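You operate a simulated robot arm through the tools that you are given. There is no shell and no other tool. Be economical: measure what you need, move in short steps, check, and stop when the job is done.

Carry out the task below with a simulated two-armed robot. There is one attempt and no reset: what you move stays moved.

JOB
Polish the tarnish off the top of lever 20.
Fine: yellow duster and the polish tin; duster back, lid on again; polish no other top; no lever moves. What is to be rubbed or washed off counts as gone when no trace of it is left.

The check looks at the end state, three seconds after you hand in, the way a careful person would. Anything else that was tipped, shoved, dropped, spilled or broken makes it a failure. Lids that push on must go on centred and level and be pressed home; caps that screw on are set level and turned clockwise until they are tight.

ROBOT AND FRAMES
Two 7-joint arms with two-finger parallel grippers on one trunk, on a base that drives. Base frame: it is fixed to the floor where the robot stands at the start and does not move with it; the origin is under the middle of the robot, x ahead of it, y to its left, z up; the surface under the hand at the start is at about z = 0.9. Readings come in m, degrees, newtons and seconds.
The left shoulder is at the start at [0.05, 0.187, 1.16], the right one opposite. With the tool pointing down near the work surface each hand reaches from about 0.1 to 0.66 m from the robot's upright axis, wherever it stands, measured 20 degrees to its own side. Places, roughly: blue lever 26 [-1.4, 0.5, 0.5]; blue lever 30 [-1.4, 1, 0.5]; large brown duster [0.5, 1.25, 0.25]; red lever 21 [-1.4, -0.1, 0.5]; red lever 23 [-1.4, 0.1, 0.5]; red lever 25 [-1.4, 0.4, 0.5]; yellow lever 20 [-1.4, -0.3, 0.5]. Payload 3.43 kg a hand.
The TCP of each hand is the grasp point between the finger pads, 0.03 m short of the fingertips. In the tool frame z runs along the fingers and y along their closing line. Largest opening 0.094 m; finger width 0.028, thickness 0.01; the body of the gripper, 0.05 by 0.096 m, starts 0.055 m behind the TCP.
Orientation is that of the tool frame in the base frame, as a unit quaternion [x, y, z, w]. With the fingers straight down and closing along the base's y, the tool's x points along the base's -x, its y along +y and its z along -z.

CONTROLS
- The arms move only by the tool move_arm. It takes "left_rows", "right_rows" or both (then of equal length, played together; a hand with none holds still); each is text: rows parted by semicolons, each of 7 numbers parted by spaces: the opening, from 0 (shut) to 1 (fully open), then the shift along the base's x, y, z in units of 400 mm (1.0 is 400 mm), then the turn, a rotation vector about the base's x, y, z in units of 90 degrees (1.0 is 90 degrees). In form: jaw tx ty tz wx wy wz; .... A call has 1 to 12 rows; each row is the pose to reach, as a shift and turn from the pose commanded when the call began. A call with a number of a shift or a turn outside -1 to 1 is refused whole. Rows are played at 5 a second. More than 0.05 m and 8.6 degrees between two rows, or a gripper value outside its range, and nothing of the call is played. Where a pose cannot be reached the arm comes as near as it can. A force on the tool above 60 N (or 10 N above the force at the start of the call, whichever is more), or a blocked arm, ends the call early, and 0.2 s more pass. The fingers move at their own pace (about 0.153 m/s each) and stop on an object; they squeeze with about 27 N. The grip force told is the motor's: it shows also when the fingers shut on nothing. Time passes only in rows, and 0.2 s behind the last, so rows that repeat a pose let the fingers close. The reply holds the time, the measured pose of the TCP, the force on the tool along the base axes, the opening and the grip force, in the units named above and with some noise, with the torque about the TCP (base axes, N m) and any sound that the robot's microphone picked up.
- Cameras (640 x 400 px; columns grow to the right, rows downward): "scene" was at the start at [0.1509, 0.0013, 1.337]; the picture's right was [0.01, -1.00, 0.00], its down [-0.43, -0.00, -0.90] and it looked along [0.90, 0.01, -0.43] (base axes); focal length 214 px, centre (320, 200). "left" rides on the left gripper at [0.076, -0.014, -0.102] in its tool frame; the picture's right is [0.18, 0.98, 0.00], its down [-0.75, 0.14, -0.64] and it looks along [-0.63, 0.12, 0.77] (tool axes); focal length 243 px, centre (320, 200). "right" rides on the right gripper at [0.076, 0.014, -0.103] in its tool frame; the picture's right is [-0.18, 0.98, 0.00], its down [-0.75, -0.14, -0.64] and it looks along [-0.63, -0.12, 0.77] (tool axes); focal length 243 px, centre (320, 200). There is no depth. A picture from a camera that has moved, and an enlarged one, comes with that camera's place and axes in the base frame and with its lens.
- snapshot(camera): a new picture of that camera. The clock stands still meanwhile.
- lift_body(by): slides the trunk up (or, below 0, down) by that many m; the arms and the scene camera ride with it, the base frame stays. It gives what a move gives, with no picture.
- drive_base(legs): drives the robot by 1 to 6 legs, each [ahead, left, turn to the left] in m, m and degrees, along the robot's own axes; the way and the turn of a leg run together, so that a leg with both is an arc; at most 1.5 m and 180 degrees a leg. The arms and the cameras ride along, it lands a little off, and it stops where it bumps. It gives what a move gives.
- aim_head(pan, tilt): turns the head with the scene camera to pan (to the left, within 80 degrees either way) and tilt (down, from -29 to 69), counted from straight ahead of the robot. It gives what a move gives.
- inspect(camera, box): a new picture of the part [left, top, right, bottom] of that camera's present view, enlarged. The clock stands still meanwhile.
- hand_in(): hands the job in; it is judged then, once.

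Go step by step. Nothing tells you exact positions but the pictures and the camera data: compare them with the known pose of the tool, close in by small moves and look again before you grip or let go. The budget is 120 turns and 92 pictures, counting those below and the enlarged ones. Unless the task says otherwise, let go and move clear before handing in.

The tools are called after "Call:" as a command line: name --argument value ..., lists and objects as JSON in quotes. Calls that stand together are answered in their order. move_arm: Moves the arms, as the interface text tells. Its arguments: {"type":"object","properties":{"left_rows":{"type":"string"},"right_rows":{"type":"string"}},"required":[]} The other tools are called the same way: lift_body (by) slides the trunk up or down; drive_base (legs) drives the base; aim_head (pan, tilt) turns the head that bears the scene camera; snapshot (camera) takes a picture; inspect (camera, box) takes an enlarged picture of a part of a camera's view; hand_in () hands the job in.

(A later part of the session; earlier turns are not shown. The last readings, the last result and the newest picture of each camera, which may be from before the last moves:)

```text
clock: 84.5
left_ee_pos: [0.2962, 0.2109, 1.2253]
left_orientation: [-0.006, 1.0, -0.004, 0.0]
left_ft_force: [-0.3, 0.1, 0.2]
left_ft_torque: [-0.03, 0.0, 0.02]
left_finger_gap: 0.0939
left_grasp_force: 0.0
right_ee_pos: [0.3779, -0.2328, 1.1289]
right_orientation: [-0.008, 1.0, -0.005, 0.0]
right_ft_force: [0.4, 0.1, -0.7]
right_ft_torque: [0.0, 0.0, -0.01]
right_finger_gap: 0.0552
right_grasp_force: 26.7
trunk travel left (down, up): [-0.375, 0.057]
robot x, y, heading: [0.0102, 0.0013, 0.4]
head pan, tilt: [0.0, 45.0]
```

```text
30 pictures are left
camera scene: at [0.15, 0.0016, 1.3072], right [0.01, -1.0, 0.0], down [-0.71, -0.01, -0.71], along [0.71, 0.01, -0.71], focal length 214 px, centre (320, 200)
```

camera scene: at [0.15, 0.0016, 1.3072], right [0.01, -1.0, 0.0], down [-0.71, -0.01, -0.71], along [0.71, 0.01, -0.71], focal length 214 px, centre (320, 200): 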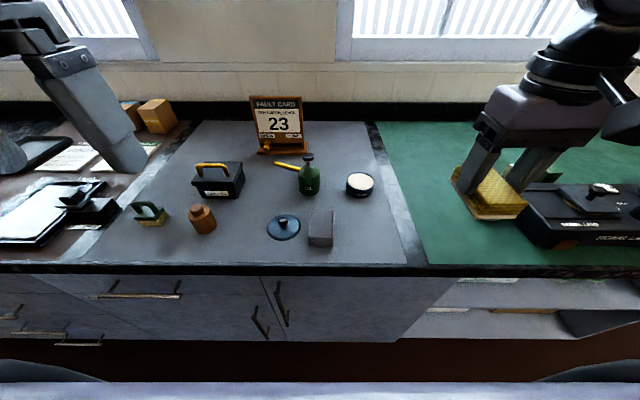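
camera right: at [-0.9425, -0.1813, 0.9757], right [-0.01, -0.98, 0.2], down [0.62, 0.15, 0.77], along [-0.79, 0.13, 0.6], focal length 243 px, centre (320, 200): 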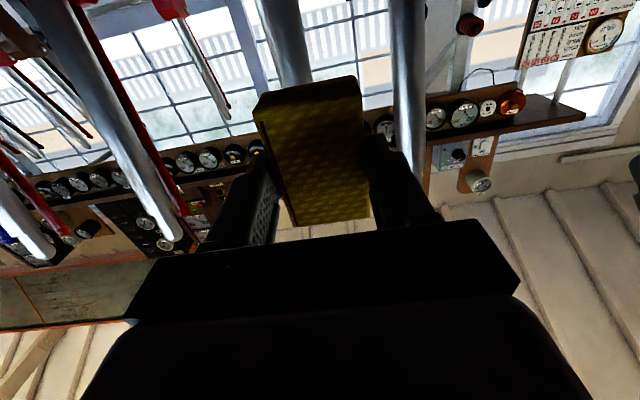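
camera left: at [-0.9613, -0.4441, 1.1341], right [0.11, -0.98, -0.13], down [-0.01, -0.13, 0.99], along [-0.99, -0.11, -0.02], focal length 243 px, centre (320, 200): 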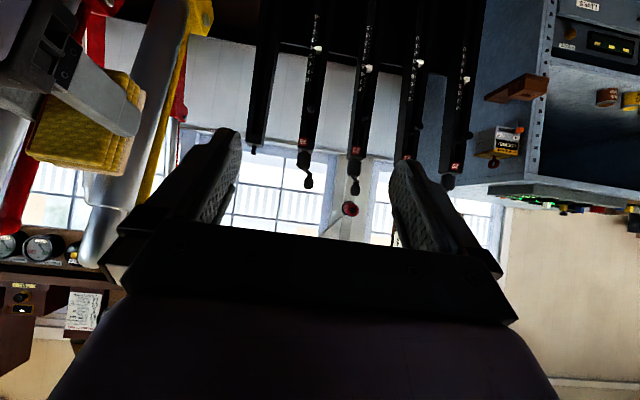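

Back at the bench. I level the residual tilt and carry the duster over its original place, stopping just above the mat.

Call:
move_arm --right_rows "0.2 0.05 0.09 0 0.003 0 -0.005; 0.2 0.11 0.18 0 0.006 0 -0.01; 0.2 0.16 0.27 0 0.006 0 -0.01; 0.2 0.191 0.3125 -0.05 0.006 0 -0.01; 0.2 0.191 0.3125 -0.15 0.006 0 -0.01; 0.2 0.191 0.3125 -0.25 0.006 0 -0.01; 0.2 0.191 0.3125 -0.34 0.006 0 -0.01; 0.2 0.191 0.3125 -0.4175 0.006 0 -0.01; 0.2 0.191 0.3125 -0.4175 0.006 0 -0.01"

Call:
inspect --camera "scene" --box '[280, 150, 420, 255]'

```text
clock: 86.5
left_ee_pos: [0.2965, 0.2106, 1.2257]
left_orientation: [-0.006, 1.0, -0.004, 0.0]
left_ft_force: [0.0, -0.5, 0.0]
left_ft_torque: [0.0, -0.01, 0.0]
left_finger_gap: 0.0941
left_grasp_force: 0.1
right_ee_pos: [0.453, -0.1055, 0.9632]
right_orientation: [-0.001, 1.0, -0.001, -0.001]
right_ft_force: [-0.5, -0.3, 0.6]
right_ft_torque: [0.02, 0.03, 0.01]
right_finger_gap: 0.055
right_grasp_force: 27.2
trunk travel left (down, up): [-0.375, 0.057]
robot x, y, heading: [0.0096, -0.0014, 0.6]
head pan, tilt: [0.0, 45.0]
```

```text
3.81 times, centred on (350, 202) of scene
camera zoom: at [0.1499, 0.0017, 1.3071], right [0.01, -1.0, 0.0], down [-0.71, -0.01, -0.71], along [0.71, 0.01, -0.71], focal length 817 px, centre (206, 190)
```

zoom: 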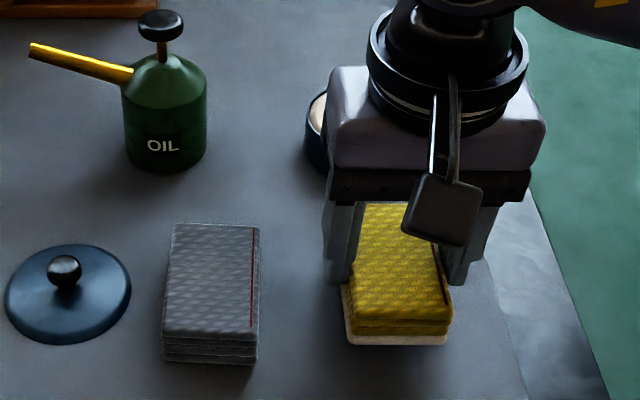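

Call:
move_arm --right_rows "0.2 0 0 -0.015 0 0 0; 0.2 0 0 -0.028 0 0 0; 0.2 0 0 -0.036 0 0 0; 0.2 0 0 -0.036 0 0 0"

Call:
move_arm --right_rows "0.2 0 0 -0.004 0 0 0; 0.2 0 0 -0.007 0 0 0; 0.2 0 0 -0.007 0 0 0"

```text
clock: 87.5
left_ee_pos: [0.2961, 0.2114, 1.2257]
left_orientation: [-0.006, 1.0, -0.003, 0.0]
left_ft_force: [0.3, -0.3, -0.8]
left_ft_torque: [0.01, -0.01, 0.01]
left_finger_gap: 0.094
left_grasp_force: 0.0
right_ee_pos: [0.4521, -0.1048, 0.9482]
right_orientation: [0.0, 1.0, -0.001, 0.0]
right_ft_force: [-0.4, 0.0, -0.9]
right_ft_torque: [0.02, 0.0, -0.03]
right_finger_gap: 0.0551
right_grasp_force: 26.3
trunk travel left (down, up): [-0.375, 0.057]
robot x, y, heading: [0.0097, 0.0023, 0.7]
head pan, tilt: [0.0, 45.0]
```

```text
clock: 88.3
left_ee_pos: [0.296, 0.2112, 1.2255]
left_orientation: [-0.005, 1.0, -0.004, -0.001]
left_ft_force: [-0.4, -0.1, 0.2]
left_ft_torque: [0.0, -0.01, 0.01]
left_finger_gap: 0.0942
left_grasp_force: 0.0
right_ee_pos: [0.4544, -0.106, 0.9453]
right_orientation: [0.0, 1.0, -0.001, 0.0]
right_ft_force: [-0.6, -1.9, 3.6]
right_ft_torque: [0.08, 0.13, 0.05]
right_finger_gap: 0.0552
right_grasp_force: 27.5
trunk travel left (down, up): [-0.375, 0.057]
robot x, y, heading: [0.0117, -0.0008, 0.6]
head pan, tilt: [0.0, 45.0]
```

Light contact: duster is on the mat. I release, rise and go over the lid.

Call:
move_arm --right_rows "0.5 0 0 0 0 0 0; 0.75 0 0 0 0 0 0; 0.9 0 0 0 0 0 0; 0.9 0 0 0.08 0 0 0; 0.9 0 0 0.18 0 0 0; 0.8 0 0 0.27 0 0 0; 0.7 0.005 0.1 0.27 0 0 0; 0.7 0.01 0.2 0.27 0 0 0; 0.7 0.015 0.3 0.27 0 0 0; 0.7 0.017 0.4 0.25 0 0 0; 0.7 0.017 0.49 0.2 0 0 0; 0.7 0.017 0.49 0.2 0 0 0"

Call:
snapshot --camera "right"

Call:
inspect --camera "scene" --box '[240, 130, 400, 255]'

```text
clock: 90.9
left_ee_pos: [0.2967, 0.2114, 1.2252]
left_orientation: [-0.006, 1.0, -0.004, 0.0]
left_ft_force: [0.7, 0.6, -0.5]
left_ft_torque: [0.03, -0.01, 0.0]
left_finger_gap: 0.094
left_grasp_force: 0.0
right_ee_pos: [0.461, 0.0873, 1.0268]
right_orientation: [0.0, 1.0, -0.001, 0.001]
right_ft_force: [0.0, 0.0, -0.1]
right_ft_torque: [0.01, 0.03, -0.02]
right_finger_gap: 0.0658
right_grasp_force: 0.0
trunk travel left (down, up): [-0.375, 0.057]
robot x, y, heading: [0.0113, 0.002, 0.4]
head pan, tilt: [0.0, 45.0]
```

```text
28 pictures are left
camera right: at [0.387, 0.1019, 1.1272], right [0.18, 0.98, 0.0], down [0.75, -0.14, 0.64], along [0.63, -0.12, -0.77], focal length 243 px, centre (320, 200)
```

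right: 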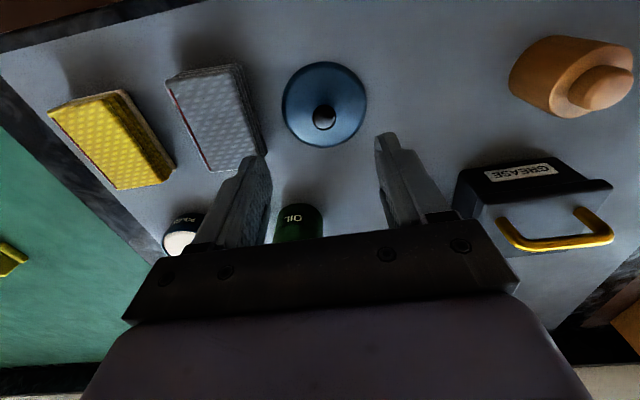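

```text
3.20 times, centred on (320, 192) of scene
camera zoom: at [0.15, 0.0013, 1.3071], right [0.01, -1.0, 0.0], down [-0.71, -0.01, -0.71], along [0.71, 0.01, -0.71], focal length 686 px, centre (320, 224)
```

zoom: 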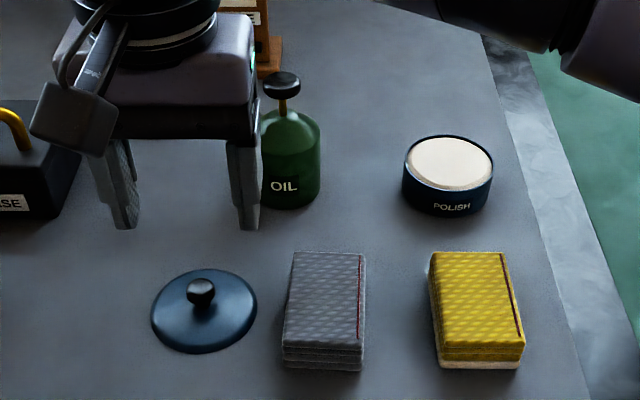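

The duster is back in place. The lid knob is at (0.463, 0.091); I descend and grip it.

Call:
move_arm --right_rows "0.6 0.003 0.004 -0.08 0 0 0; 0.5 0.003 0.006 -0.15 0 0 0; 0.5 0.003 0.006 -0.198 0 0 0; 0.3 0.003 0.006 -0.198 0 0 0; 0 0.003 0.006 -0.198 0 0 0; 0 0.003 0.006 -0.198 0 0 0; 0 0.003 0.006 -0.198 0 0 0"

Call:
inspect --camera "scene" --box '[240, 150, 360, 250]'

```text
clock: 92.5
left_ee_pos: [0.2953, 0.2116, 1.2245]
left_orientation: [-0.005, 1.0, -0.003, 0.0]
left_ft_force: [-0.6, -0.7, 0.9]
left_ft_torque: [-0.05, 0.03, 0.0]
left_finger_gap: 0.0942
left_grasp_force: 0.0
right_ee_pos: [0.4599, 0.0911, 0.947]
right_orientation: [0.0, 1.0, -0.001, 0.001]
right_ft_force: [0.4, 0.6, -0.4]
right_ft_torque: [-0.02, 0.05, -0.02]
right_finger_gap: 0.0205
right_grasp_force: 26.6
trunk travel left (down, up): [-0.375, 0.057]
robot x, y, heading: [0.0095, -0.0013, 0.6]
head pan, tilt: [0.0, 45.0]
```

```text
4.00 times, centred on (300, 200) of scene
camera zoom: at [0.15, 0.0017, 1.3071], right [0.01, -1.0, 0.0], down [-0.71, -0.01, -0.71], along [0.71, 0.01, -0.71], focal length 858 px, centre (400, 200)
```

zoom: 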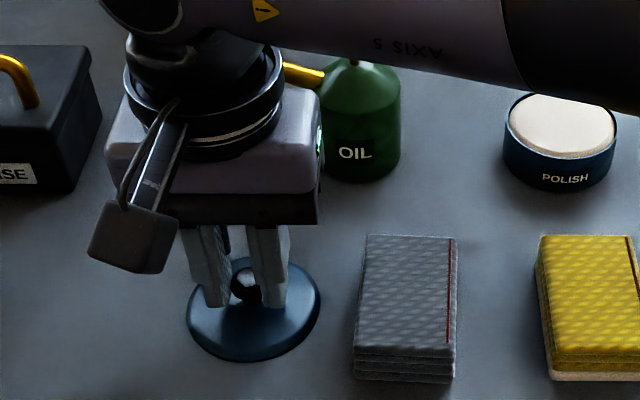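

Knob gripped. I lift the lid and carry it over the tin, stopping ~4 cm above.

Call:
move_arm --right_rows "0 0 0 0.1 0 0 0; 0 0 0 0.2 0 0 0; 0 0 0 0.3 0 0 0; 0 0.06 -0.08 0.3 0 0 0; 0 0.12 -0.17 0.3 0 0 0; 0 0.18 -0.26 0.3 0 0 0; 0 0.24 -0.34 0.3 0 0 0; 0 0.3 -0.42 0.3 0 0 0; 0 0.345 -0.489 0.27 0 0 0; 0 0.345 -0.489 0.19 0 0 0; 0 0.345 -0.489 0.19 0 0 0"

Call:
inspect --camera "scene" --box '[300, 110, 420, 200]'

Call:
snapshot --camera "right"

```text
clock: 94.9
left_ee_pos: [0.2966, 0.2122, 1.2252]
left_orientation: [-0.006, 1.0, -0.003, 0.001]
left_ft_force: [0.4, -0.2, -0.4]
left_ft_torque: [0.01, 0.01, 0.01]
left_finger_gap: 0.0943
left_grasp_force: 0.0
right_ee_pos: [0.5976, -0.1019, 1.0196]
right_orientation: [0.001, 1.0, 0.0, -0.001]
right_ft_force: [-0.3, 0.4, 0.0]
right_ft_torque: [-0.02, 0.02, 0.01]
right_finger_gap: 0.0207
right_grasp_force: 27.2
trunk travel left (down, up): [-0.375, 0.057]
robot x, y, heading: [0.01, 0.0021, 0.4]
head pan, tilt: [0.0, 45.0]
```

```text
4.44 times, centred on (360, 155) of scene
camera zoom: at [0.1499, 0.0017, 1.3071], right [0.01, -1.0, 0.0], down [-0.71, -0.01, -0.71], along [0.71, 0.01, -0.71], focal length 953 px, centre (142, 400)
```

zoom: 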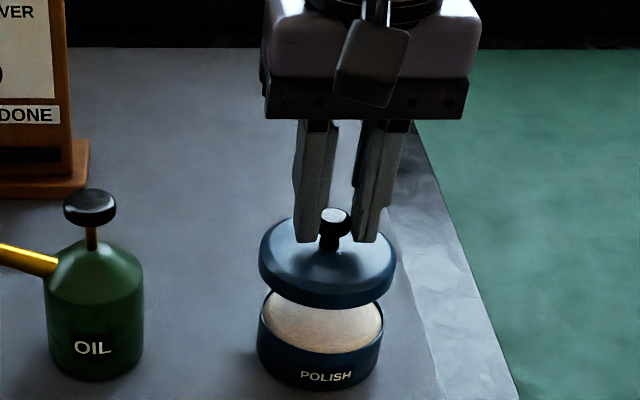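

```text
24 pictures are left
camera right: at [0.5232, -0.0873, 1.122], right [0.18, 0.98, 0.0], down [0.75, -0.14, 0.64], along [0.63, -0.12, -0.77], focal length 243 px, centre (320, 200)
```

right: 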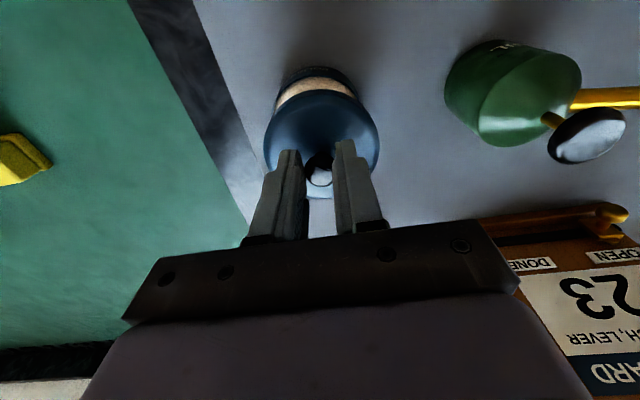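

Lid is nearly concentric; I nudge 2 mm to the right and lower to just above the rim to check alignment.

Call:
move_arm --right_rows "0 0 -0.004 -0.025 0 0 0; 0 0 -0.004 -0.055 0 0 0; 0 0 -0.004 -0.055 0 0 0"

Call:
inspect --camera "scene" --box '[330, 150, 390, 200]'

Call:
inspect --camera "right" --box '[250, 50, 390, 210]'

```text
clock: 95.7
left_ee_pos: [0.2963, 0.2123, 1.2249]
left_orientation: [-0.006, 1.0, -0.004, -0.001]
left_ft_force: [0.1, 0.9, 0.4]
left_ft_torque: [0.03, -0.02, 0.0]
left_finger_gap: 0.094
left_grasp_force: 0.0
right_ee_pos: [0.5996, -0.1045, 0.9988]
right_orientation: [0.0, 1.0, 0.0, 0.0]
right_ft_force: [0.1, -0.1, 0.0]
right_ft_torque: [-0.01, -0.03, -0.01]
right_finger_gap: 0.0207
right_grasp_force: 27.3
trunk travel left (down, up): [-0.375, 0.057]
robot x, y, heading: [0.0116, -0.0031, 0.3]
head pan, tilt: [0.0, 45.0]
```

```text
8.00 times, centred on (360, 175) of scene
camera zoom: at [0.15, 0.0017, 1.3071], right [0.01, -1.0, 0.0], down [-0.71, -0.01, -0.71], along [0.71, 0.01, -0.71], focal length 1716 px, centre (0, 400)
```

zoom: 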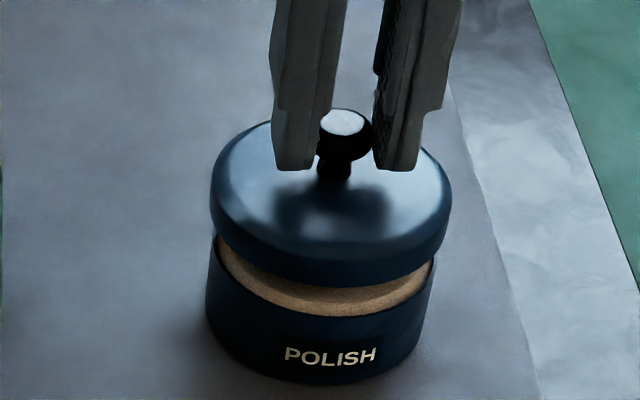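

```text
2.50 times, centred on (320, 130) of right
camera zoom: at [0.5242, -0.0897, 1.1004], right [0.18, 0.98, 0.0], down [0.75, -0.14, 0.64], along [0.63, -0.12, -0.77], focal length 606 px, centre (320, 375)
```

zoom: 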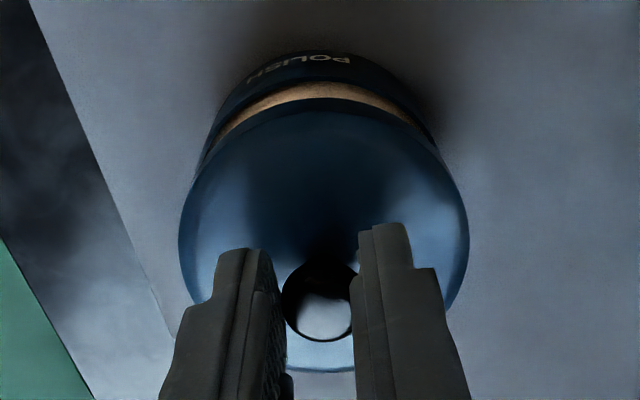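

Alignment is within ~1 mm; I correct 1 mm and lower onto the rim gently.

Call:
move_arm --right_rows "0 0 -0.0025 -0.015 0 0 0; 0 0 -0.0025 -0.03 0 0 0; 0 0 -0.0025 -0.042 0 0 0; 0 0 -0.0025 -0.042 0 0 0"

Call:
inspect --camera "scene" --box '[330, 150, 390, 200]'

```text
clock: 96.7
left_ee_pos: [0.2949, 0.2116, 1.2255]
left_orientation: [-0.006, 1.0, -0.003, 0.0]
left_ft_force: [-0.3, -0.1, 0.4]
left_ft_torque: [-0.02, -0.03, 0.02]
left_finger_gap: 0.0941
left_grasp_force: 0.1
right_ee_pos: [0.6006, -0.1072, 0.9824]
right_orientation: [0.0, 1.0, -0.001, 0.001]
right_ft_force: [0.5, 0.6, -1.2]
right_ft_torque: [0.02, 0.04, -0.03]
right_finger_gap: 0.0207
right_grasp_force: 27.0
trunk travel left (down, up): [-0.375, 0.057]
robot x, y, heading: [0.0125, 0.0029, 0.7]
head pan, tilt: [0.0, 45.0]
```

```text
8.00 times, centred on (360, 175) of scene
camera zoom: at [0.15, 0.0017, 1.3071], right [0.01, -1.0, 0.0], down [-0.71, -0.01, -0.71], along [0.71, 0.01, -0.71], focal length 1716 px, centre (0, 400)
```

zoom: 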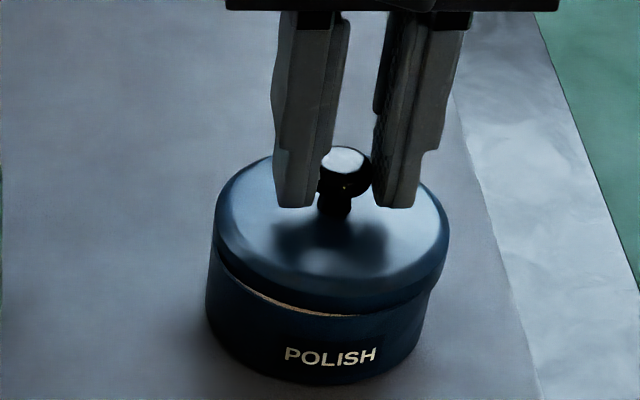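

Call:
move_arm --right_rows "0 0 0.0015 -0.005 0 0 0; 0 0 0.0015 -0.01 0 0 0; 0 0 0.0015 -0.01 0 0 0"

Call:
move_arm --right_rows "0 0 0 -0.005 0 0 0; 0 0 0 -0.01 0 0 0; 0 0 0 -0.01 0 0 0"

Call:
inspect --camera "scene" --box '[330, 150, 390, 200]'

```text
clock: 97.5
left_ee_pos: [0.2935, 0.2129, 1.2257]
left_orientation: [-0.006, 1.0, -0.004, 0.0]
left_ft_force: [0.2, 0.0, 0.1]
left_ft_torque: [-0.02, -0.02, -0.02]
left_finger_gap: 0.0939
left_grasp_force: 0.1
right_ee_pos: [0.5998, -0.1057, 0.9801]
right_orientation: [0.001, 1.0, -0.001, 0.001]
right_ft_force: [2.1, -1.6, 6.7]
right_ft_torque: [-0.1, -0.04, 0.05]
right_finger_gap: 0.021
right_grasp_force: 27.0
trunk travel left (down, up): [-0.375, 0.057]
robot x, y, heading: [0.0088, -0.0021, 0.2]
head pan, tilt: [0.0, 45.0]
```

```text
clock: 98.3
left_ee_pos: [0.2928, 0.211, 1.2264]
left_orientation: [-0.007, 1.0, -0.004, 0.002]
left_ft_force: [0.1, -0.3, -0.5]
left_ft_torque: [-0.02, -0.07, -0.02]
left_finger_gap: 0.0941
left_grasp_force: 0.1
right_ee_pos: [0.5999, -0.1059, 0.98]
right_orientation: [0.001, 1.0, -0.001, 0.004]
right_ft_force: [0.8, -2.9, 27.6]
right_ft_torque: [-0.06, 0.1, -0.03]
right_finger_gap: 0.0205
right_grasp_force: 27.4
trunk travel left (down, up): [-0.375, 0.057]
robot x, y, heading: [0.0124, -0.002, 0.6]
head pan, tilt: [0.0, 45.0]
```

```text
8.00 times, centred on (360, 175) of scene
camera zoom: at [0.1473, 0.0018, 1.3077], right [0.01, -1.0, 0.0], down [-0.71, -0.01, -0.71], along [0.71, 0.01, -0.71], focal length 1716 px, centre (0, 400)
```

zoom: 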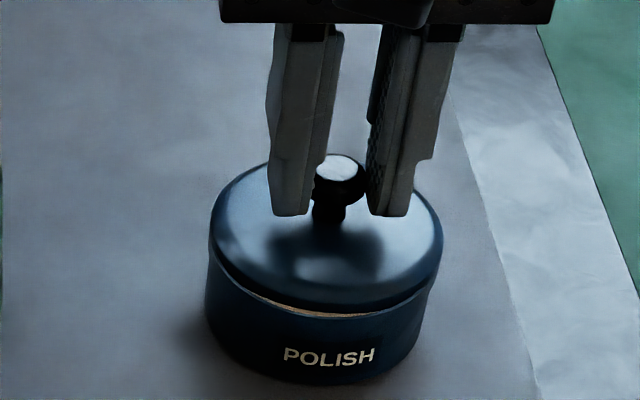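

It seats with ~28 N but a hairline gap remains; I press on a bit more.

Call:
move_arm --right_rows "0 0 0 -0.006 0 0 0; 0 0 0 -0.012 0 0 0; 0 0 0 -0.012 0 0 0"

Call:
inspect --camera "scene" --box '[330, 150, 390, 200]'

```text
clock: 99.1
left_ee_pos: [0.2929, 0.2114, 1.2254]
left_orientation: [-0.006, 1.0, -0.003, 0.002]
left_ft_force: [0.2, -1.2, -0.4]
left_ft_torque: [0.0, 0.02, 0.0]
left_finger_gap: 0.0943
left_grasp_force: 0.0
right_ee_pos: [0.6, -0.1052, 0.9759]
right_orientation: [0.0, 1.0, -0.001, 0.004]
right_ft_force: [2.3, -3.6, 29.2]
right_ft_torque: [-0.1, -0.24, -0.04]
right_finger_gap: 0.0206
right_grasp_force: 26.9
trunk travel left (down, up): [-0.375, 0.057]
robot x, y, heading: [0.0082, 0.0015, 0.3]
head pan, tilt: [0.0, 45.0]
```

```text
8.00 times, centred on (360, 175) of scene
camera zoom: at [0.1474, 0.0019, 1.3075], right [0.01, -1.0, 0.0], down [-0.71, -0.01, -0.71], along [0.71, 0.01, -0.71], focal length 1716 px, centre (0, 400)
```

zoom: 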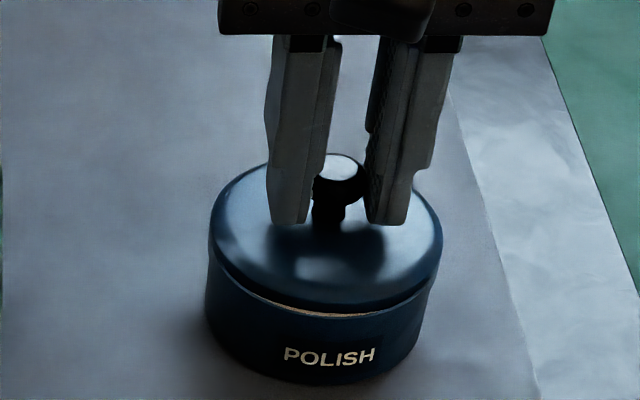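

The fingers only slid down the knob; the lid must be pressed from above. I let go, rise, shut the fingers and press on the knob's top.

Call:
move_arm --right_rows "0 0 0 0.012 0 0 0; 0.2 0 0 0.012 0 0 0; 0.4 0 0 0.012 0 0 0; 0.4 0 0 0.06 0 0 0; 0.4 0 0 0.13 0 0 0; 0.1 0 0 0.13 0 0 0; 0 0 0 0.13 0 0 0; 0 0 0 0.13 0 0 0"

Call:
inspect --camera "scene" --box '[330, 140, 390, 190]'

Call:
inspect --camera "right" --box '[250, 50, 390, 210]'

```text
clock: 100.9
left_ee_pos: [0.2961, 0.2112, 1.2253]
left_orientation: [-0.006, 1.0, -0.003, 0.0]
left_ft_force: [0.2, -0.3, -0.2]
left_ft_torque: [-0.01, -0.04, -0.02]
left_finger_gap: 0.0941
left_grasp_force: 0.1
right_ee_pos: [0.5973, -0.1058, 1.0228]
right_orientation: [0.001, 1.0, -0.002, -0.001]
right_ft_force: [-0.2, -0.2, -0.7]
right_ft_torque: [0.01, 0.0, 0.01]
right_finger_gap: 0.0
right_grasp_force: 27.6
trunk travel left (down, up): [-0.375, 0.057]
robot x, y, heading: [0.0106, 0.0019, 0.3]
head pan, tilt: [0.0, 45.0]
```

```text
8.00 times, centred on (360, 165) of scene
camera zoom: at [0.15, 0.0017, 1.3071], right [0.01, -1.0, 0.0], down [-0.71, -0.01, -0.71], along [0.71, 0.01, -0.71], focal length 1716 px, centre (0, 480)
```

zoom: 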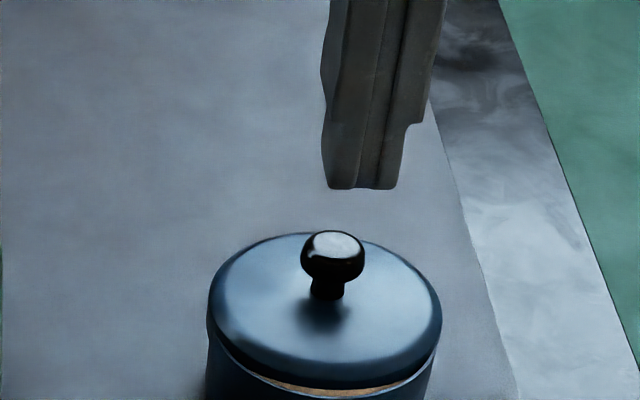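

```text
2.50 times, centred on (320, 130) of right
camera zoom: at [0.5241, -0.0913, 1.1245], right [0.18, 0.98, 0.0], down [0.75, -0.14, 0.64], along [0.63, -0.12, -0.77], focal length 606 px, centre (320, 375)
```

zoom: 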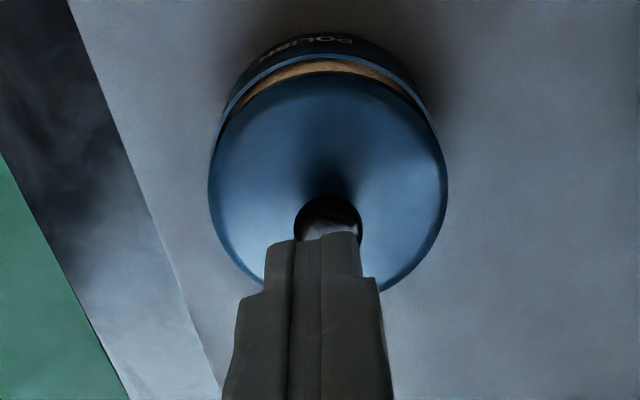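

The lid sits on but isn't fully home. I shift 3 mm to centre over the knob and press down with shut fingers.

Call:
move_arm --right_rows "0 0.002 0.0085 -0.015 0 0 0; 0 0.002 0.0085 -0.03 0 0 0; 0 0.002 0.0085 -0.042 0 0 0; 0 0.002 0.0085 -0.042 0 0 0"

Call:
inspect --camera "scene" --box '[330, 145, 390, 195]'

```text
clock: 101.9
left_ee_pos: [0.2955, 0.2116, 1.227]
left_orientation: [-0.006, 1.0, -0.004, 0.0]
left_ft_force: [0.0, 0.5, -0.5]
left_ft_torque: [-0.01, 0.0, -0.01]
left_finger_gap: 0.0944
left_grasp_force: 0.0
right_ee_pos: [0.5994, -0.103, 1.0058]
right_orientation: [0.0, 1.0, -0.001, 0.0]
right_ft_force: [0.6, -0.6, 1.1]
right_ft_torque: [-0.01, 0.01, 0.01]
right_finger_gap: 0.0002
right_grasp_force: 26.5
trunk travel left (down, up): [-0.375, 0.057]
robot x, y, heading: [0.0091, 0.0019, 0.3]
head pan, tilt: [0.0, 45.0]
```

```text
8.00 times, centred on (360, 170) of scene
camera zoom: at [0.1499, 0.0017, 1.3071], right [0.01, -1.0, 0.0], down [-0.71, -0.01, -0.71], along [0.71, 0.01, -0.71], focal length 1716 px, centre (0, 440)
```

zoom: 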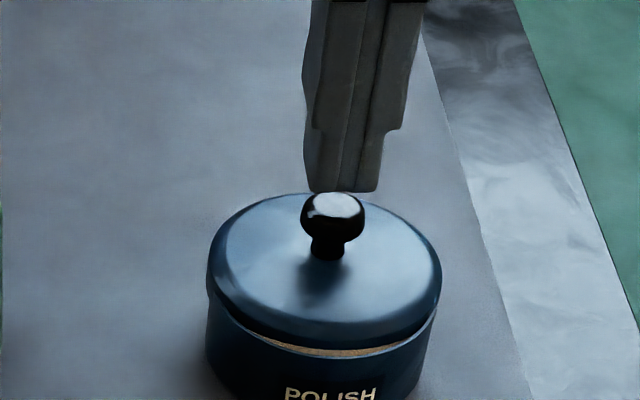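

Call:
move_arm --right_rows "0 0 0 -0.01 0 0 0; 0 0 0 -0.018 0 0 0; 0 0 0 -0.025 0 0 0; 0 0 0 -0.025 0 0 0"

```text
clock: 102.9
left_ee_pos: [0.2956, 0.2106, 1.2248]
left_orientation: [-0.006, 1.0, -0.003, 0.0]
left_ft_force: [-0.8, -0.8, 0.3]
left_ft_torque: [0.01, -0.01, 0.0]
left_finger_gap: 0.094
left_grasp_force: 0.2
right_ee_pos: [0.5995, -0.1026, 0.9962]
right_orientation: [0.0, 1.0, -0.001, 0.0]
right_ft_force: [0.0, 0.2, -0.6]
right_ft_torque: [-0.01, 0.0, 0.0]
right_finger_gap: 0.0001
right_grasp_force: 26.9
trunk travel left (down, up): [-0.375, 0.057]
robot x, y, heading: [0.0078, -0.0006, 0.4]
head pan, tilt: [0.0, 45.0]
```

Call:
move_arm --right_rows "0 0 0 -0.01 0 0 0; 0 0 0 -0.02 0 0 0; 0 0 0 -0.02 0 0 0"

Call:
move_arm --right_rows "0 0 0 -0.006 0 0 0; 0 0 0 -0.012 0 0 0; 0 0 0 -0.012 0 0 0"

Call:
inspect --camera "scene" --box '[330, 145, 390, 195]'

```text
clock: 103.7
left_ee_pos: [0.2931, 0.2112, 1.2266]
left_orientation: [-0.006, 1.0, -0.003, 0.002]
left_ft_force: [0.2, 0.4, -0.2]
left_ft_torque: [0.0, -0.04, -0.01]
left_finger_gap: 0.094
left_grasp_force: 0.1
right_ee_pos: [0.5996, -0.1028, 0.9907]
right_orientation: [0.001, 1.0, -0.001, 0.003]
right_ft_force: [1.7, -1.7, 17.5]
right_ft_torque: [-0.09, -0.16, 0.0]
right_finger_gap: 0.0002
right_grasp_force: 26.9
trunk travel left (down, up): [-0.375, 0.057]
robot x, y, heading: [0.0098, 0.0015, 0.3]
head pan, tilt: [0.0, 45.0]
```

```text
clock: 104.5
left_ee_pos: [0.2918, 0.2114, 1.2268]
left_orientation: [-0.006, 1.0, -0.003, 0.002]
left_ft_force: [0.5, 0.4, -0.2]
left_ft_torque: [0.04, -0.01, 0.0]
left_finger_gap: 0.0942
left_grasp_force: 0.1
right_ee_pos: [0.6001, -0.1019, 0.9898]
right_orientation: [0.0, 1.0, 0.0, 0.006]
right_ft_force: [-3.4, -3.2, 39.8]
right_ft_torque: [-0.14, 0.04, -0.08]
right_finger_gap: 0.0
right_grasp_force: 26.8
trunk travel left (down, up): [-0.375, 0.057]
robot x, y, heading: [0.0055, 0.0023, 0.7]
head pan, tilt: [0.0, 45.0]
```

```text
8.00 times, centred on (360, 170) of scene
camera zoom: at [0.1456, 0.0019, 1.3079], right [0.01, -1.0, 0.0], down [-0.7, -0.01, -0.71], along [0.71, 0.01, -0.7], focal length 1716 px, centre (0, 440)
```

zoom: 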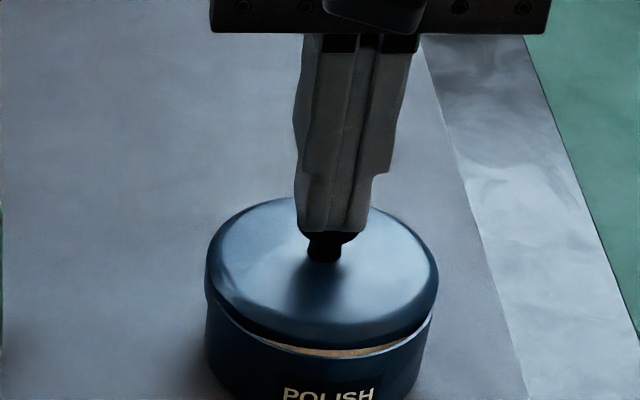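

Still not home at 40 N, so the lid is probably a shade off-centre. I lift away and measure lid against tin carefully.

Call:
move_arm --right_rows "0 0 0 0.04 0 0 0; 0 0 0 0.12 0 0 0; 0 0 0 0.2 0 0 0; 0 0 0 0.2 0 0 0"

Call:
inspect --camera "scene" --box '[338, 160, 378, 200]'

Call:
snapshot --camera "right"

```text
clock: 105.5
left_ee_pos: [0.2954, 0.2112, 1.2259]
left_orientation: [-0.006, 1.0, -0.004, 0.0]
left_ft_force: [-0.2, -0.3, 0.3]
left_ft_torque: [0.01, 0.01, -0.01]
left_finger_gap: 0.094
left_grasp_force: 0.0
right_ee_pos: [0.6032, -0.1001, 1.0629]
right_orientation: [0.0, 1.0, 0.0, -0.001]
right_ft_force: [0.7, 0.5, 0.6]
right_ft_torque: [-0.02, -0.04, -0.01]
right_finger_gap: 0.0
right_grasp_force: 26.9
trunk travel left (down, up): [-0.375, 0.057]
robot x, y, heading: [0.0121, -0.0013, 0.2]
head pan, tilt: [0.0, 45.0]
```

```text
10.00 times, centred on (358, 180) of scene
camera zoom: at [0.15, 0.0016, 1.307], right [0.01, -1.0, 0.0], down [-0.71, -0.01, -0.71], along [0.71, 0.01, -0.71], focal length 2145 px, centre (-60, 400)
```

zoom: 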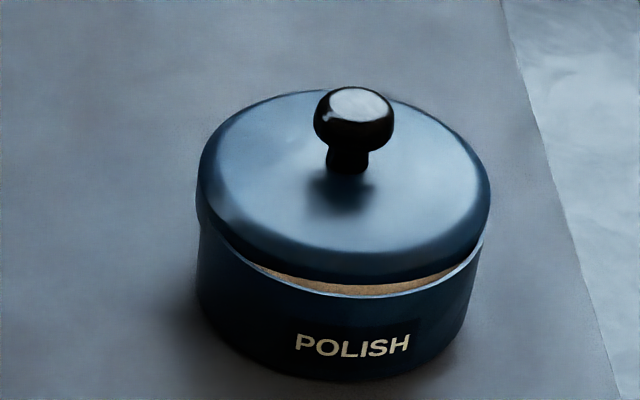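

```text
13 pictures are left
camera right: at [0.5298, -0.0866, 1.1637], right [0.18, 0.98, 0.0], down [0.75, -0.14, 0.64], along [0.63, -0.12, -0.77], focal length 243 px, centre (320, 200)
```

right: 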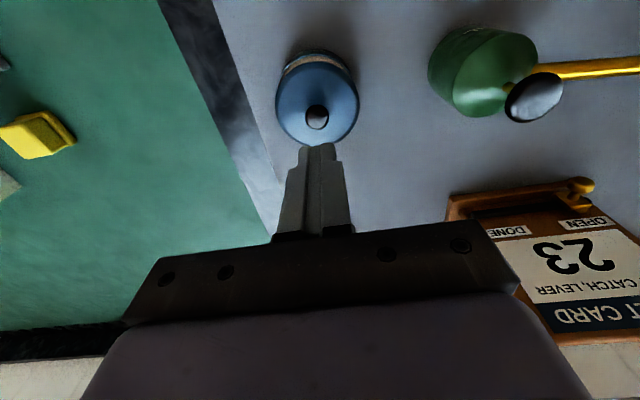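

Call:
inspect --camera "right" --box '[267, 40, 367, 150]'

```text
3.64 times, centred on (317, 95) of right
camera zoom: at [0.5298, -0.0866, 1.1637], right [0.18, 0.98, 0.0], down [0.75, -0.14, 0.64], along [0.63, -0.12, -0.77], focal length 882 px, centre (331, 582)
```

zoom: 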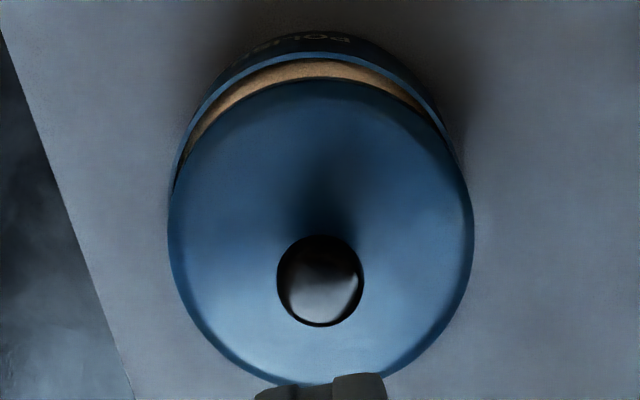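

The lid is about 3.5 mm too far in +x and so rides on the rim. I re-grip the knob, lift slightly, shift back 3.5 mm and lower again.

Call:
move_arm --right_rows "0.3 0 -0.006 0 0 0 0; 0.5 0 -0.006 -0.05 0 0 0; 0.5 0 -0.006 -0.1 0 0 0; 0.5 0 -0.006 -0.15 0 0 0; 0.5 0 -0.006 -0.198 0 0 0; 0.2 0 -0.006 -0.198 0 0 0; 0 0 -0.006 -0.198 0 0 0; 0 0 -0.006 -0.198 0 0 0; 0 0 -0.006 -0.19 0 0 0; 0 0 -0.006 -0.183 0 0 0; 0 -0.009 -0.006 -0.183 0 0 0; 0 -0.009 -0.006 -0.183 0 0 0"

Call:
inspect --camera "scene" --box '[338, 160, 378, 200]'

```text
clock: 108.1
left_ee_pos: [0.296, 0.2124, 1.2256]
left_orientation: [-0.007, 1.0, -0.003, 0.0]
left_ft_force: [0.3, -0.7, -0.1]
left_ft_torque: [-0.04, 0.05, -0.01]
left_finger_gap: 0.0943
left_grasp_force: 0.1
right_ee_pos: [0.597, -0.1047, 0.9906]
right_orientation: [0.0, 1.0, -0.001, 0.0]
right_ft_force: [0.3, 0.2, -1.3]
right_ft_torque: [0.0, -0.01, 0.01]
right_finger_gap: 0.0203
right_grasp_force: 27.0
trunk travel left (down, up): [-0.375, 0.057]
robot x, y, heading: [0.0122, -0.0027, 0.5]
head pan, tilt: [0.0, 45.0]
```

```text
10.00 times, centred on (358, 180) of scene
camera zoom: at [0.15, 0.0017, 1.3071], right [0.01, -1.0, 0.0], down [-0.71, -0.01, -0.71], along [0.71, 0.01, -0.71], focal length 2145 px, centre (-60, 400)
```

zoom: 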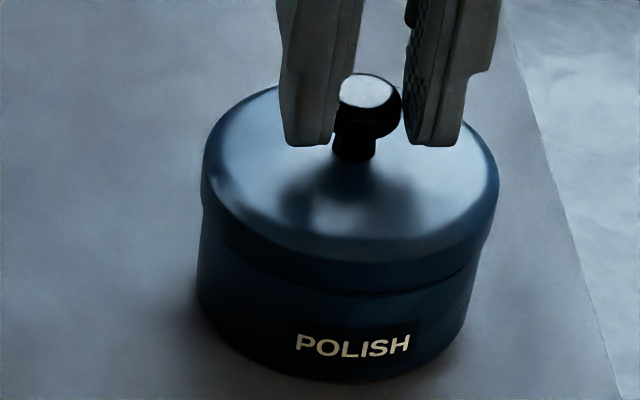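

No gap shows even raised, so x is now right. I lower gently with a half-millimetre y trim.

Call:
move_arm --right_rows "0 0 0.001 -0.006 0 0 0; 0 0 0.001 -0.012 0 0 0; 0 0 0.001 -0.018 0 0 0; 0 0 0.001 -0.018 0 0 0"

Call:
move_arm --right_rows "0 0 0 -0.005 0 0 0; 0 0 0 -0.01 0 0 0; 0 0 0 -0.01 0 0 0"

```text
clock: 109.1
left_ee_pos: [0.295, 0.2112, 1.2249]
left_orientation: [-0.007, 1.0, -0.004, 0.001]
left_ft_force: [-0.2, 0.3, 0.2]
left_ft_torque: [-0.01, 0.01, 0.0]
left_finger_gap: 0.0942
left_grasp_force: 0.1
right_ee_pos: [0.5975, -0.1041, 0.9829]
right_orientation: [0.0, 1.0, -0.001, 0.002]
right_ft_force: [0.9, -0.3, 9.8]
right_ft_torque: [0.11, 0.1, 0.0]
right_finger_gap: 0.0204
right_grasp_force: 27.0
trunk travel left (down, up): [-0.375, 0.057]
robot x, y, heading: [0.0114, -0.0025, 0.5]
head pan, tilt: [0.0, 45.0]
```

```text
clock: 109.9
left_ee_pos: [0.2926, 0.2115, 1.2273]
left_orientation: [-0.006, 1.0, -0.004, 0.001]
left_ft_force: [-0.5, -0.4, 0.2]
left_ft_torque: [-0.03, 0.03, 0.0]
left_finger_gap: 0.0935
left_grasp_force: 0.1
right_ee_pos: [0.5964, -0.1045, 0.982]
right_orientation: [0.001, 1.0, 0.0, 0.004]
right_ft_force: [5.2, -1.5, 26.8]
right_ft_torque: [0.03, -0.35, -0.08]
right_finger_gap: 0.0205
right_grasp_force: 27.0
trunk travel left (down, up): [-0.375, 0.057]
robot x, y, heading: [0.0095, -0.0034, 0.7]
head pan, tilt: [0.0, 45.0]
```

Contact again at z≈0.982 with the pose matching the original closed one. I release, shut the fingers above the knob and press from the top.

Call:
move_arm --right_rows "0 0 0 0.012 0 0 0; 0.25 0 0 0.012 0 0 0; 0.4 0 0 0.012 0 0 0; 0.4 0 0 0.06 0 0 0; 0.4 0 0 0.12 0 0 0; 0 0 0 0.12 0 0 0; 0 0 0 0.12 0 0 0; 0 0 0 0.08 0 0 0; 0 0 0 0.05 0 0 0; 0 0 0 0.04 0 0 0; 0 0 0 0.034 0 0 0; 0 0 0 0.034 0 0 0"

Call:
inspect --camera "scene" --box '[338, 160, 378, 200]'

```text
clock: 112.5
left_ee_pos: [0.296, 0.2113, 1.2251]
left_orientation: [-0.005, 1.0, -0.003, -0.001]
left_ft_force: [0.0, -0.1, 0.6]
left_ft_torque: [-0.05, 0.01, 0.0]
left_finger_gap: 0.0939
left_grasp_force: 0.0
right_ee_pos: [0.5975, -0.1034, 0.9921]
right_orientation: [-0.001, 1.0, 0.0, 0.0]
right_ft_force: [0.3, -0.1, 0.2]
right_ft_torque: [-0.02, 0.02, -0.03]
right_finger_gap: 0.0
right_grasp_force: 27.3
trunk travel left (down, up): [-0.375, 0.057]
robot x, y, heading: [0.0082, 0.0025, 0.7]
head pan, tilt: [0.0, 45.0]
```

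```text
10.00 times, centred on (358, 180) of scene
camera zoom: at [0.1499, 0.0017, 1.3071], right [0.01, -1.0, 0.0], down [-0.71, -0.01, -0.71], along [0.71, 0.01, -0.71], focal length 2145 px, centre (-60, 400)
```

zoom: 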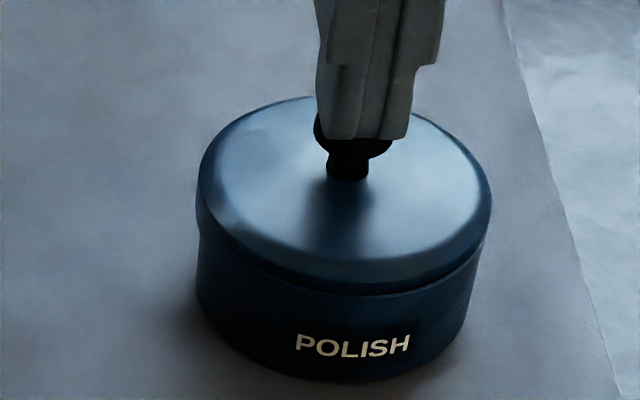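

The lid looks level and centred. I press down on the knob in steps.

Call:
move_arm --right_rows "0 0 0.004 -0.01 0 0 0; 0 0 0.004 -0.018 0 0 0; 0 0 0.004 -0.018 0 0 0"

Call:
move_arm --right_rows "0 0 0 -0.006 0 0 0; 0 0 0 -0.012 0 0 0; 0 0 0 -0.012 0 0 0"

```text
clock: 113.3
left_ee_pos: [0.293, 0.2118, 1.2257]
left_orientation: [-0.006, 1.0, -0.004, 0.002]
left_ft_force: [-0.8, -0.2, 0.1]
left_ft_torque: [0.01, -0.01, 0.0]
left_finger_gap: 0.0941
left_grasp_force: 0.1
right_ee_pos: [0.5962, -0.1024, 0.9894]
right_orientation: [0.0, 1.0, 0.0, 0.005]
right_ft_force: [2.8, -3.6, 31.9]
right_ft_torque: [-0.11, -0.18, -0.02]
right_finger_gap: 0.0
right_grasp_force: 26.7
trunk travel left (down, up): [-0.375, 0.057]
robot x, y, heading: [0.0071, -0.0005, 0.3]
head pan, tilt: [0.0, 45.0]
```

```text
clock: 114.1
left_ee_pos: [0.2906, 0.2115, 1.2271]
left_orientation: [-0.006, 1.0, -0.003, 0.002]
left_ft_force: [0.6, 0.1, -0.3]
left_ft_torque: [0.03, -0.01, 0.02]
left_finger_gap: 0.0943
left_grasp_force: 0.1
right_ee_pos: [0.5959, -0.1034, 0.9904]
right_orientation: [0.0, 1.0, 0.001, 0.009]
right_ft_force: [2.0, -2.9, 45.2]
right_ft_torque: [-0.11, -0.16, 0.0]
right_finger_gap: 0.0001
right_grasp_force: 27.2
trunk travel left (down, up): [-0.375, 0.057]
robot x, y, heading: [0.0089, -0.0019, 0.6]
head pan, tilt: [0.0, 45.0]
```

45 N and no snap yet. I increase the push gradually.

Call:
move_arm --right_rows "0 0 0 -0.005 0 0 0; 0 0 0 -0.01 0 0 0; 0 0 0 -0.01 0 0 0"

Call:
inspect --camera "scene" --box '[338, 160, 378, 200]'

```text
clock: 114.9
left_ee_pos: [0.2938, 0.2109, 1.2246]
left_orientation: [-0.006, 1.0, -0.004, 0.0]
left_ft_force: [-0.3, -0.1, -0.9]
left_ft_torque: [0.02, -0.02, -0.01]
left_finger_gap: 0.094
left_grasp_force: 0.1
right_ee_pos: [0.5988, -0.1016, 0.9901]
right_orientation: [0.0, 1.0, 0.005, 0.012]
right_ft_force: [-4.5, -0.9, 21.5]
right_ft_torque: [-0.05, 0.19, 0.06]
right_finger_gap: 0.0
right_grasp_force: 27.2
trunk travel left (down, up): [-0.375, 0.057]
robot x, y, heading: [0.0126, 0.0007, 0.6]
head pan, tilt: [0.0, 45.0]
stopped in row 3 (right hand): the force on the tool passed its limit at 61 N (the readings are from after the stop); the commanded pose is now the measured one
```

```text
10.00 times, centred on (358, 180) of scene
camera zoom: at [0.1481, 0.0017, 1.3066], right [0.01, -1.0, 0.0], down [-0.71, -0.01, -0.71], along [0.71, 0.01, -0.71], focal length 2145 px, centre (-60, 400)
```

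zoom: 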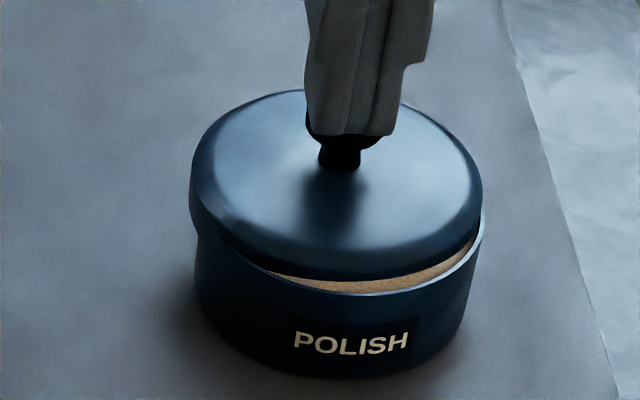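

The push made the lid slide on the rim, so pushing on the knob alone isn't stable. I'll straddle the knob so the fingertips bear on the lid's flat top, grip, and re-centre.

Call:
move_arm --right_rows "0 0 0 0.05 0 0 0; 0.3 0 0 0.1 0 0 0; 0.5 0 -0.002 0.1 0 0 0; 0.5 0 -0.002 0.05 0 0 0; 0.5 0 -0.002 0 0 0 0; 0.5 0 -0.002 -0.025 0 0 0; 0.5 0 -0.002 -0.033 0 0 0; 0.5 0 -0.002 -0.033 0 0 0"

```text
clock: 116.7
left_ee_pos: [0.2969, 0.2117, 1.2253]
left_orientation: [-0.006, 1.0, -0.003, 0.0]
left_ft_force: [-0.1, -0.6, -0.3]
left_ft_torque: [-0.01, 0.02, -0.02]
left_finger_gap: 0.0943
left_grasp_force: 0.0
right_ee_pos: [0.5993, -0.1024, 0.9717]
right_orientation: [-0.001, 1.0, 0.003, 0.008]
right_ft_force: [-0.2, -0.7, 0.9]
right_ft_torque: [-0.03, 0.01, -0.01]
right_finger_gap: 0.047
right_grasp_force: 0.0
trunk travel left (down, up): [-0.375, 0.057]
robot x, y, heading: [0.0089, -0.0042, 0.6]
head pan, tilt: [0.0, 45.0]
```

Call:
move_arm --right_rows "0.5 0 0 0 -0.005 0.011 0; 0.5 0 0 -0.008 -0.005 0.011 0; 0.5 0 0 -0.008 -0.005 0.011 0"

```text
clock: 117.5
left_ee_pos: [0.2942, 0.2111, 1.2255]
left_orientation: [-0.006, 1.0, -0.004, 0.0]
left_ft_force: [0.5, -0.3, -0.2]
left_ft_torque: [0.0, 0.04, 0.0]
left_finger_gap: 0.0942
left_grasp_force: 0.1
right_ee_pos: [0.6002, -0.1014, 0.9703]
right_orientation: [0.0, 1.0, -0.001, 0.002]
right_ft_force: [2.3, 0.0, 16.9]
right_ft_torque: [-0.35, -0.21, -0.01]
right_finger_gap: 0.0471
right_grasp_force: 0.2
trunk travel left (down, up): [-0.375, 0.057]
robot x, y, heading: [0.009, -0.0016, 0.5]
head pan, tilt: [0.0, 45.0]
```

Fingertips now bear on the lid top (17 N). I ease off, grip, lift 6 mm, shift back 4.5 mm in x and 2 mm in y, and look.

Call:
move_arm --right_rows "0.5 0 0 0.004 0 0 0; 0.2 0 0 0.004 0 0 0; 0 0 0 0.004 0 0 0; 0 0 0 0.004 0 0 0; 0 0 0 0.012 0 0 0; 0 0 0 0.02 0 0 0; 0 -0.006 -0.003 0.02 0 0 0; 0 -0.011 -0.005 0.02 0 0 0; 0 -0.011 -0.005 0.02 0 0 0"

Call:
inspect --camera "scene" --box '[338, 160, 378, 200]'

```text
clock: 119.5
left_ee_pos: [0.2955, 0.2112, 1.2262]
left_orientation: [-0.006, 1.0, -0.004, 0.0]
left_ft_force: [0.2, -0.7, 0.5]
left_ft_torque: [0.0, -0.01, -0.01]
left_finger_gap: 0.0937
left_grasp_force: 0.1
right_ee_pos: [0.5966, -0.1035, 0.9773]
right_orientation: [0.0, 1.0, -0.001, 0.0]
right_ft_force: [0.6, -0.6, 0.6]
right_ft_torque: [0.02, 0.0, -0.01]
right_finger_gap: 0.0207
right_grasp_force: 26.6
trunk travel left (down, up): [-0.375, 0.057]
robot x, y, heading: [0.0095, -0.0003, 0.5]
head pan, tilt: [0.0, 45.0]
```

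```text
10.00 times, centred on (358, 180) of scene
camera zoom: at [0.15, 0.0016, 1.3071], right [0.01, -1.0, 0.0], down [-0.71, -0.01, -0.71], along [0.71, 0.01, -0.71], focal length 2145 px, centre (-60, 400)
```

zoom: 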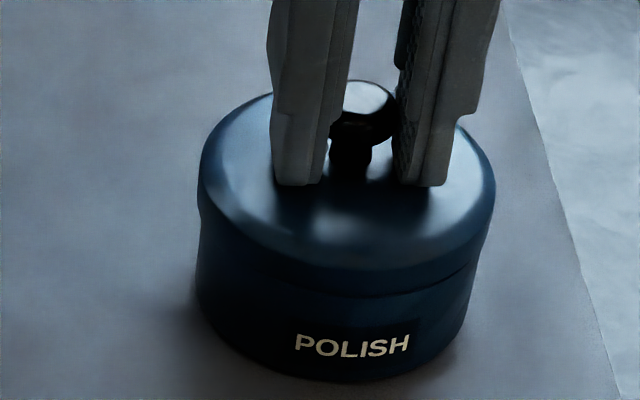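

Lid is raised ~7 mm and looks centred. I lower it again with this deeper grip, reading height and force.

Call:
move_arm --right_rows "0 0 -0.001 -0.008 0 0 0; 0 0 -0.001 -0.016 0 0 0; 0 0 -0.001 -0.02 0 0 0; 0 0 -0.001 -0.02 0 0 0"

Call:
move_arm --right_rows "0 0 0 -0.004 0 0 0; 0 0 0 -0.008 0 0 0; 0 0 0 -0.008 0 0 0"

```text
clock: 120.5
left_ee_pos: [0.2938, 0.211, 1.2252]
left_orientation: [-0.005, 1.0, -0.004, 0.002]
left_ft_force: [-0.3, -0.4, 0.6]
left_ft_torque: [-0.03, 0.02, -0.03]
left_finger_gap: 0.0942
left_grasp_force: 0.0
right_ee_pos: [0.5955, -0.1059, 0.9724]
right_orientation: [0.0, 1.0, -0.002, 0.003]
right_ft_force: [1.6, -1.4, 14.6]
right_ft_torque: [0.03, 0.14, -0.01]
right_finger_gap: 0.0203
right_grasp_force: 27.3
trunk travel left (down, up): [-0.375, 0.057]
robot x, y, heading: [0.0096, -0.0013, 0.6]
head pan, tilt: [0.0, 45.0]
```

```text
clock: 121.3
left_ee_pos: [0.2927, 0.2114, 1.2264]
left_orientation: [-0.006, 1.0, -0.003, 0.001]
left_ft_force: [-0.2, 0.2, -0.1]
left_ft_torque: [-0.02, 0.01, 0.01]
left_finger_gap: 0.094
left_grasp_force: 0.1
right_ee_pos: [0.5965, -0.1047, 0.9717]
right_orientation: [0.001, 1.0, -0.001, 0.004]
right_ft_force: [3.9, -2.2, 34.8]
right_ft_torque: [-0.08, 0.28, -0.01]
right_finger_gap: 0.0209
right_grasp_force: 27.1
trunk travel left (down, up): [-0.375, 0.057]
robot x, y, heading: [0.0075, -0.0011, 0.5]
head pan, tilt: [0.0, 45.0]
```

Call:
move_arm --right_rows "0 0 0 -0.004 0 0 0; 0 0 0 -0.008 0 0 0; 0 0 0 -0.008 0 0 0"

Call:
inspect --camera "scene" --box '[338, 160, 378, 200]'

```text
clock: 122.1
left_ee_pos: [0.2915, 0.2123, 1.228]
left_orientation: [-0.006, 1.0, -0.003, 0.003]
left_ft_force: [0.2, -0.2, 0.1]
left_ft_torque: [0.03, 0.01, 0.04]
left_finger_gap: 0.0942
left_grasp_force: 0.1
right_ee_pos: [0.593, -0.1051, 0.9724]
right_orientation: [0.0, 1.0, 0.0, 0.006]
right_ft_force: [-7.2, -3.2, 45.1]
right_ft_torque: [-0.09, 0.75, -0.2]
right_finger_gap: 0.0208
right_grasp_force: 27.1
trunk travel left (down, up): [-0.375, 0.057]
robot x, y, heading: [0.0091, -0.0012, 0.4]
head pan, tilt: [0.0, 45.0]
heard: snap
```

```text
10.00 times, centred on (358, 180) of scene
camera zoom: at [0.1446, 0.002, 1.308], right [0.01, -1.0, 0.0], down [-0.7, -0.01, -0.71], along [0.71, 0.01, -0.7], focal length 2145 px, centre (-60, 400)
```

zoom: 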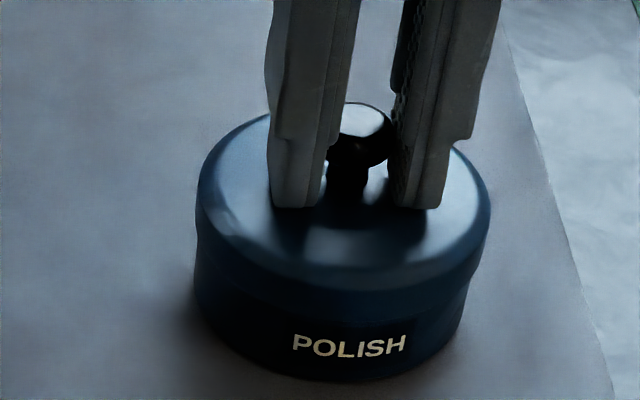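

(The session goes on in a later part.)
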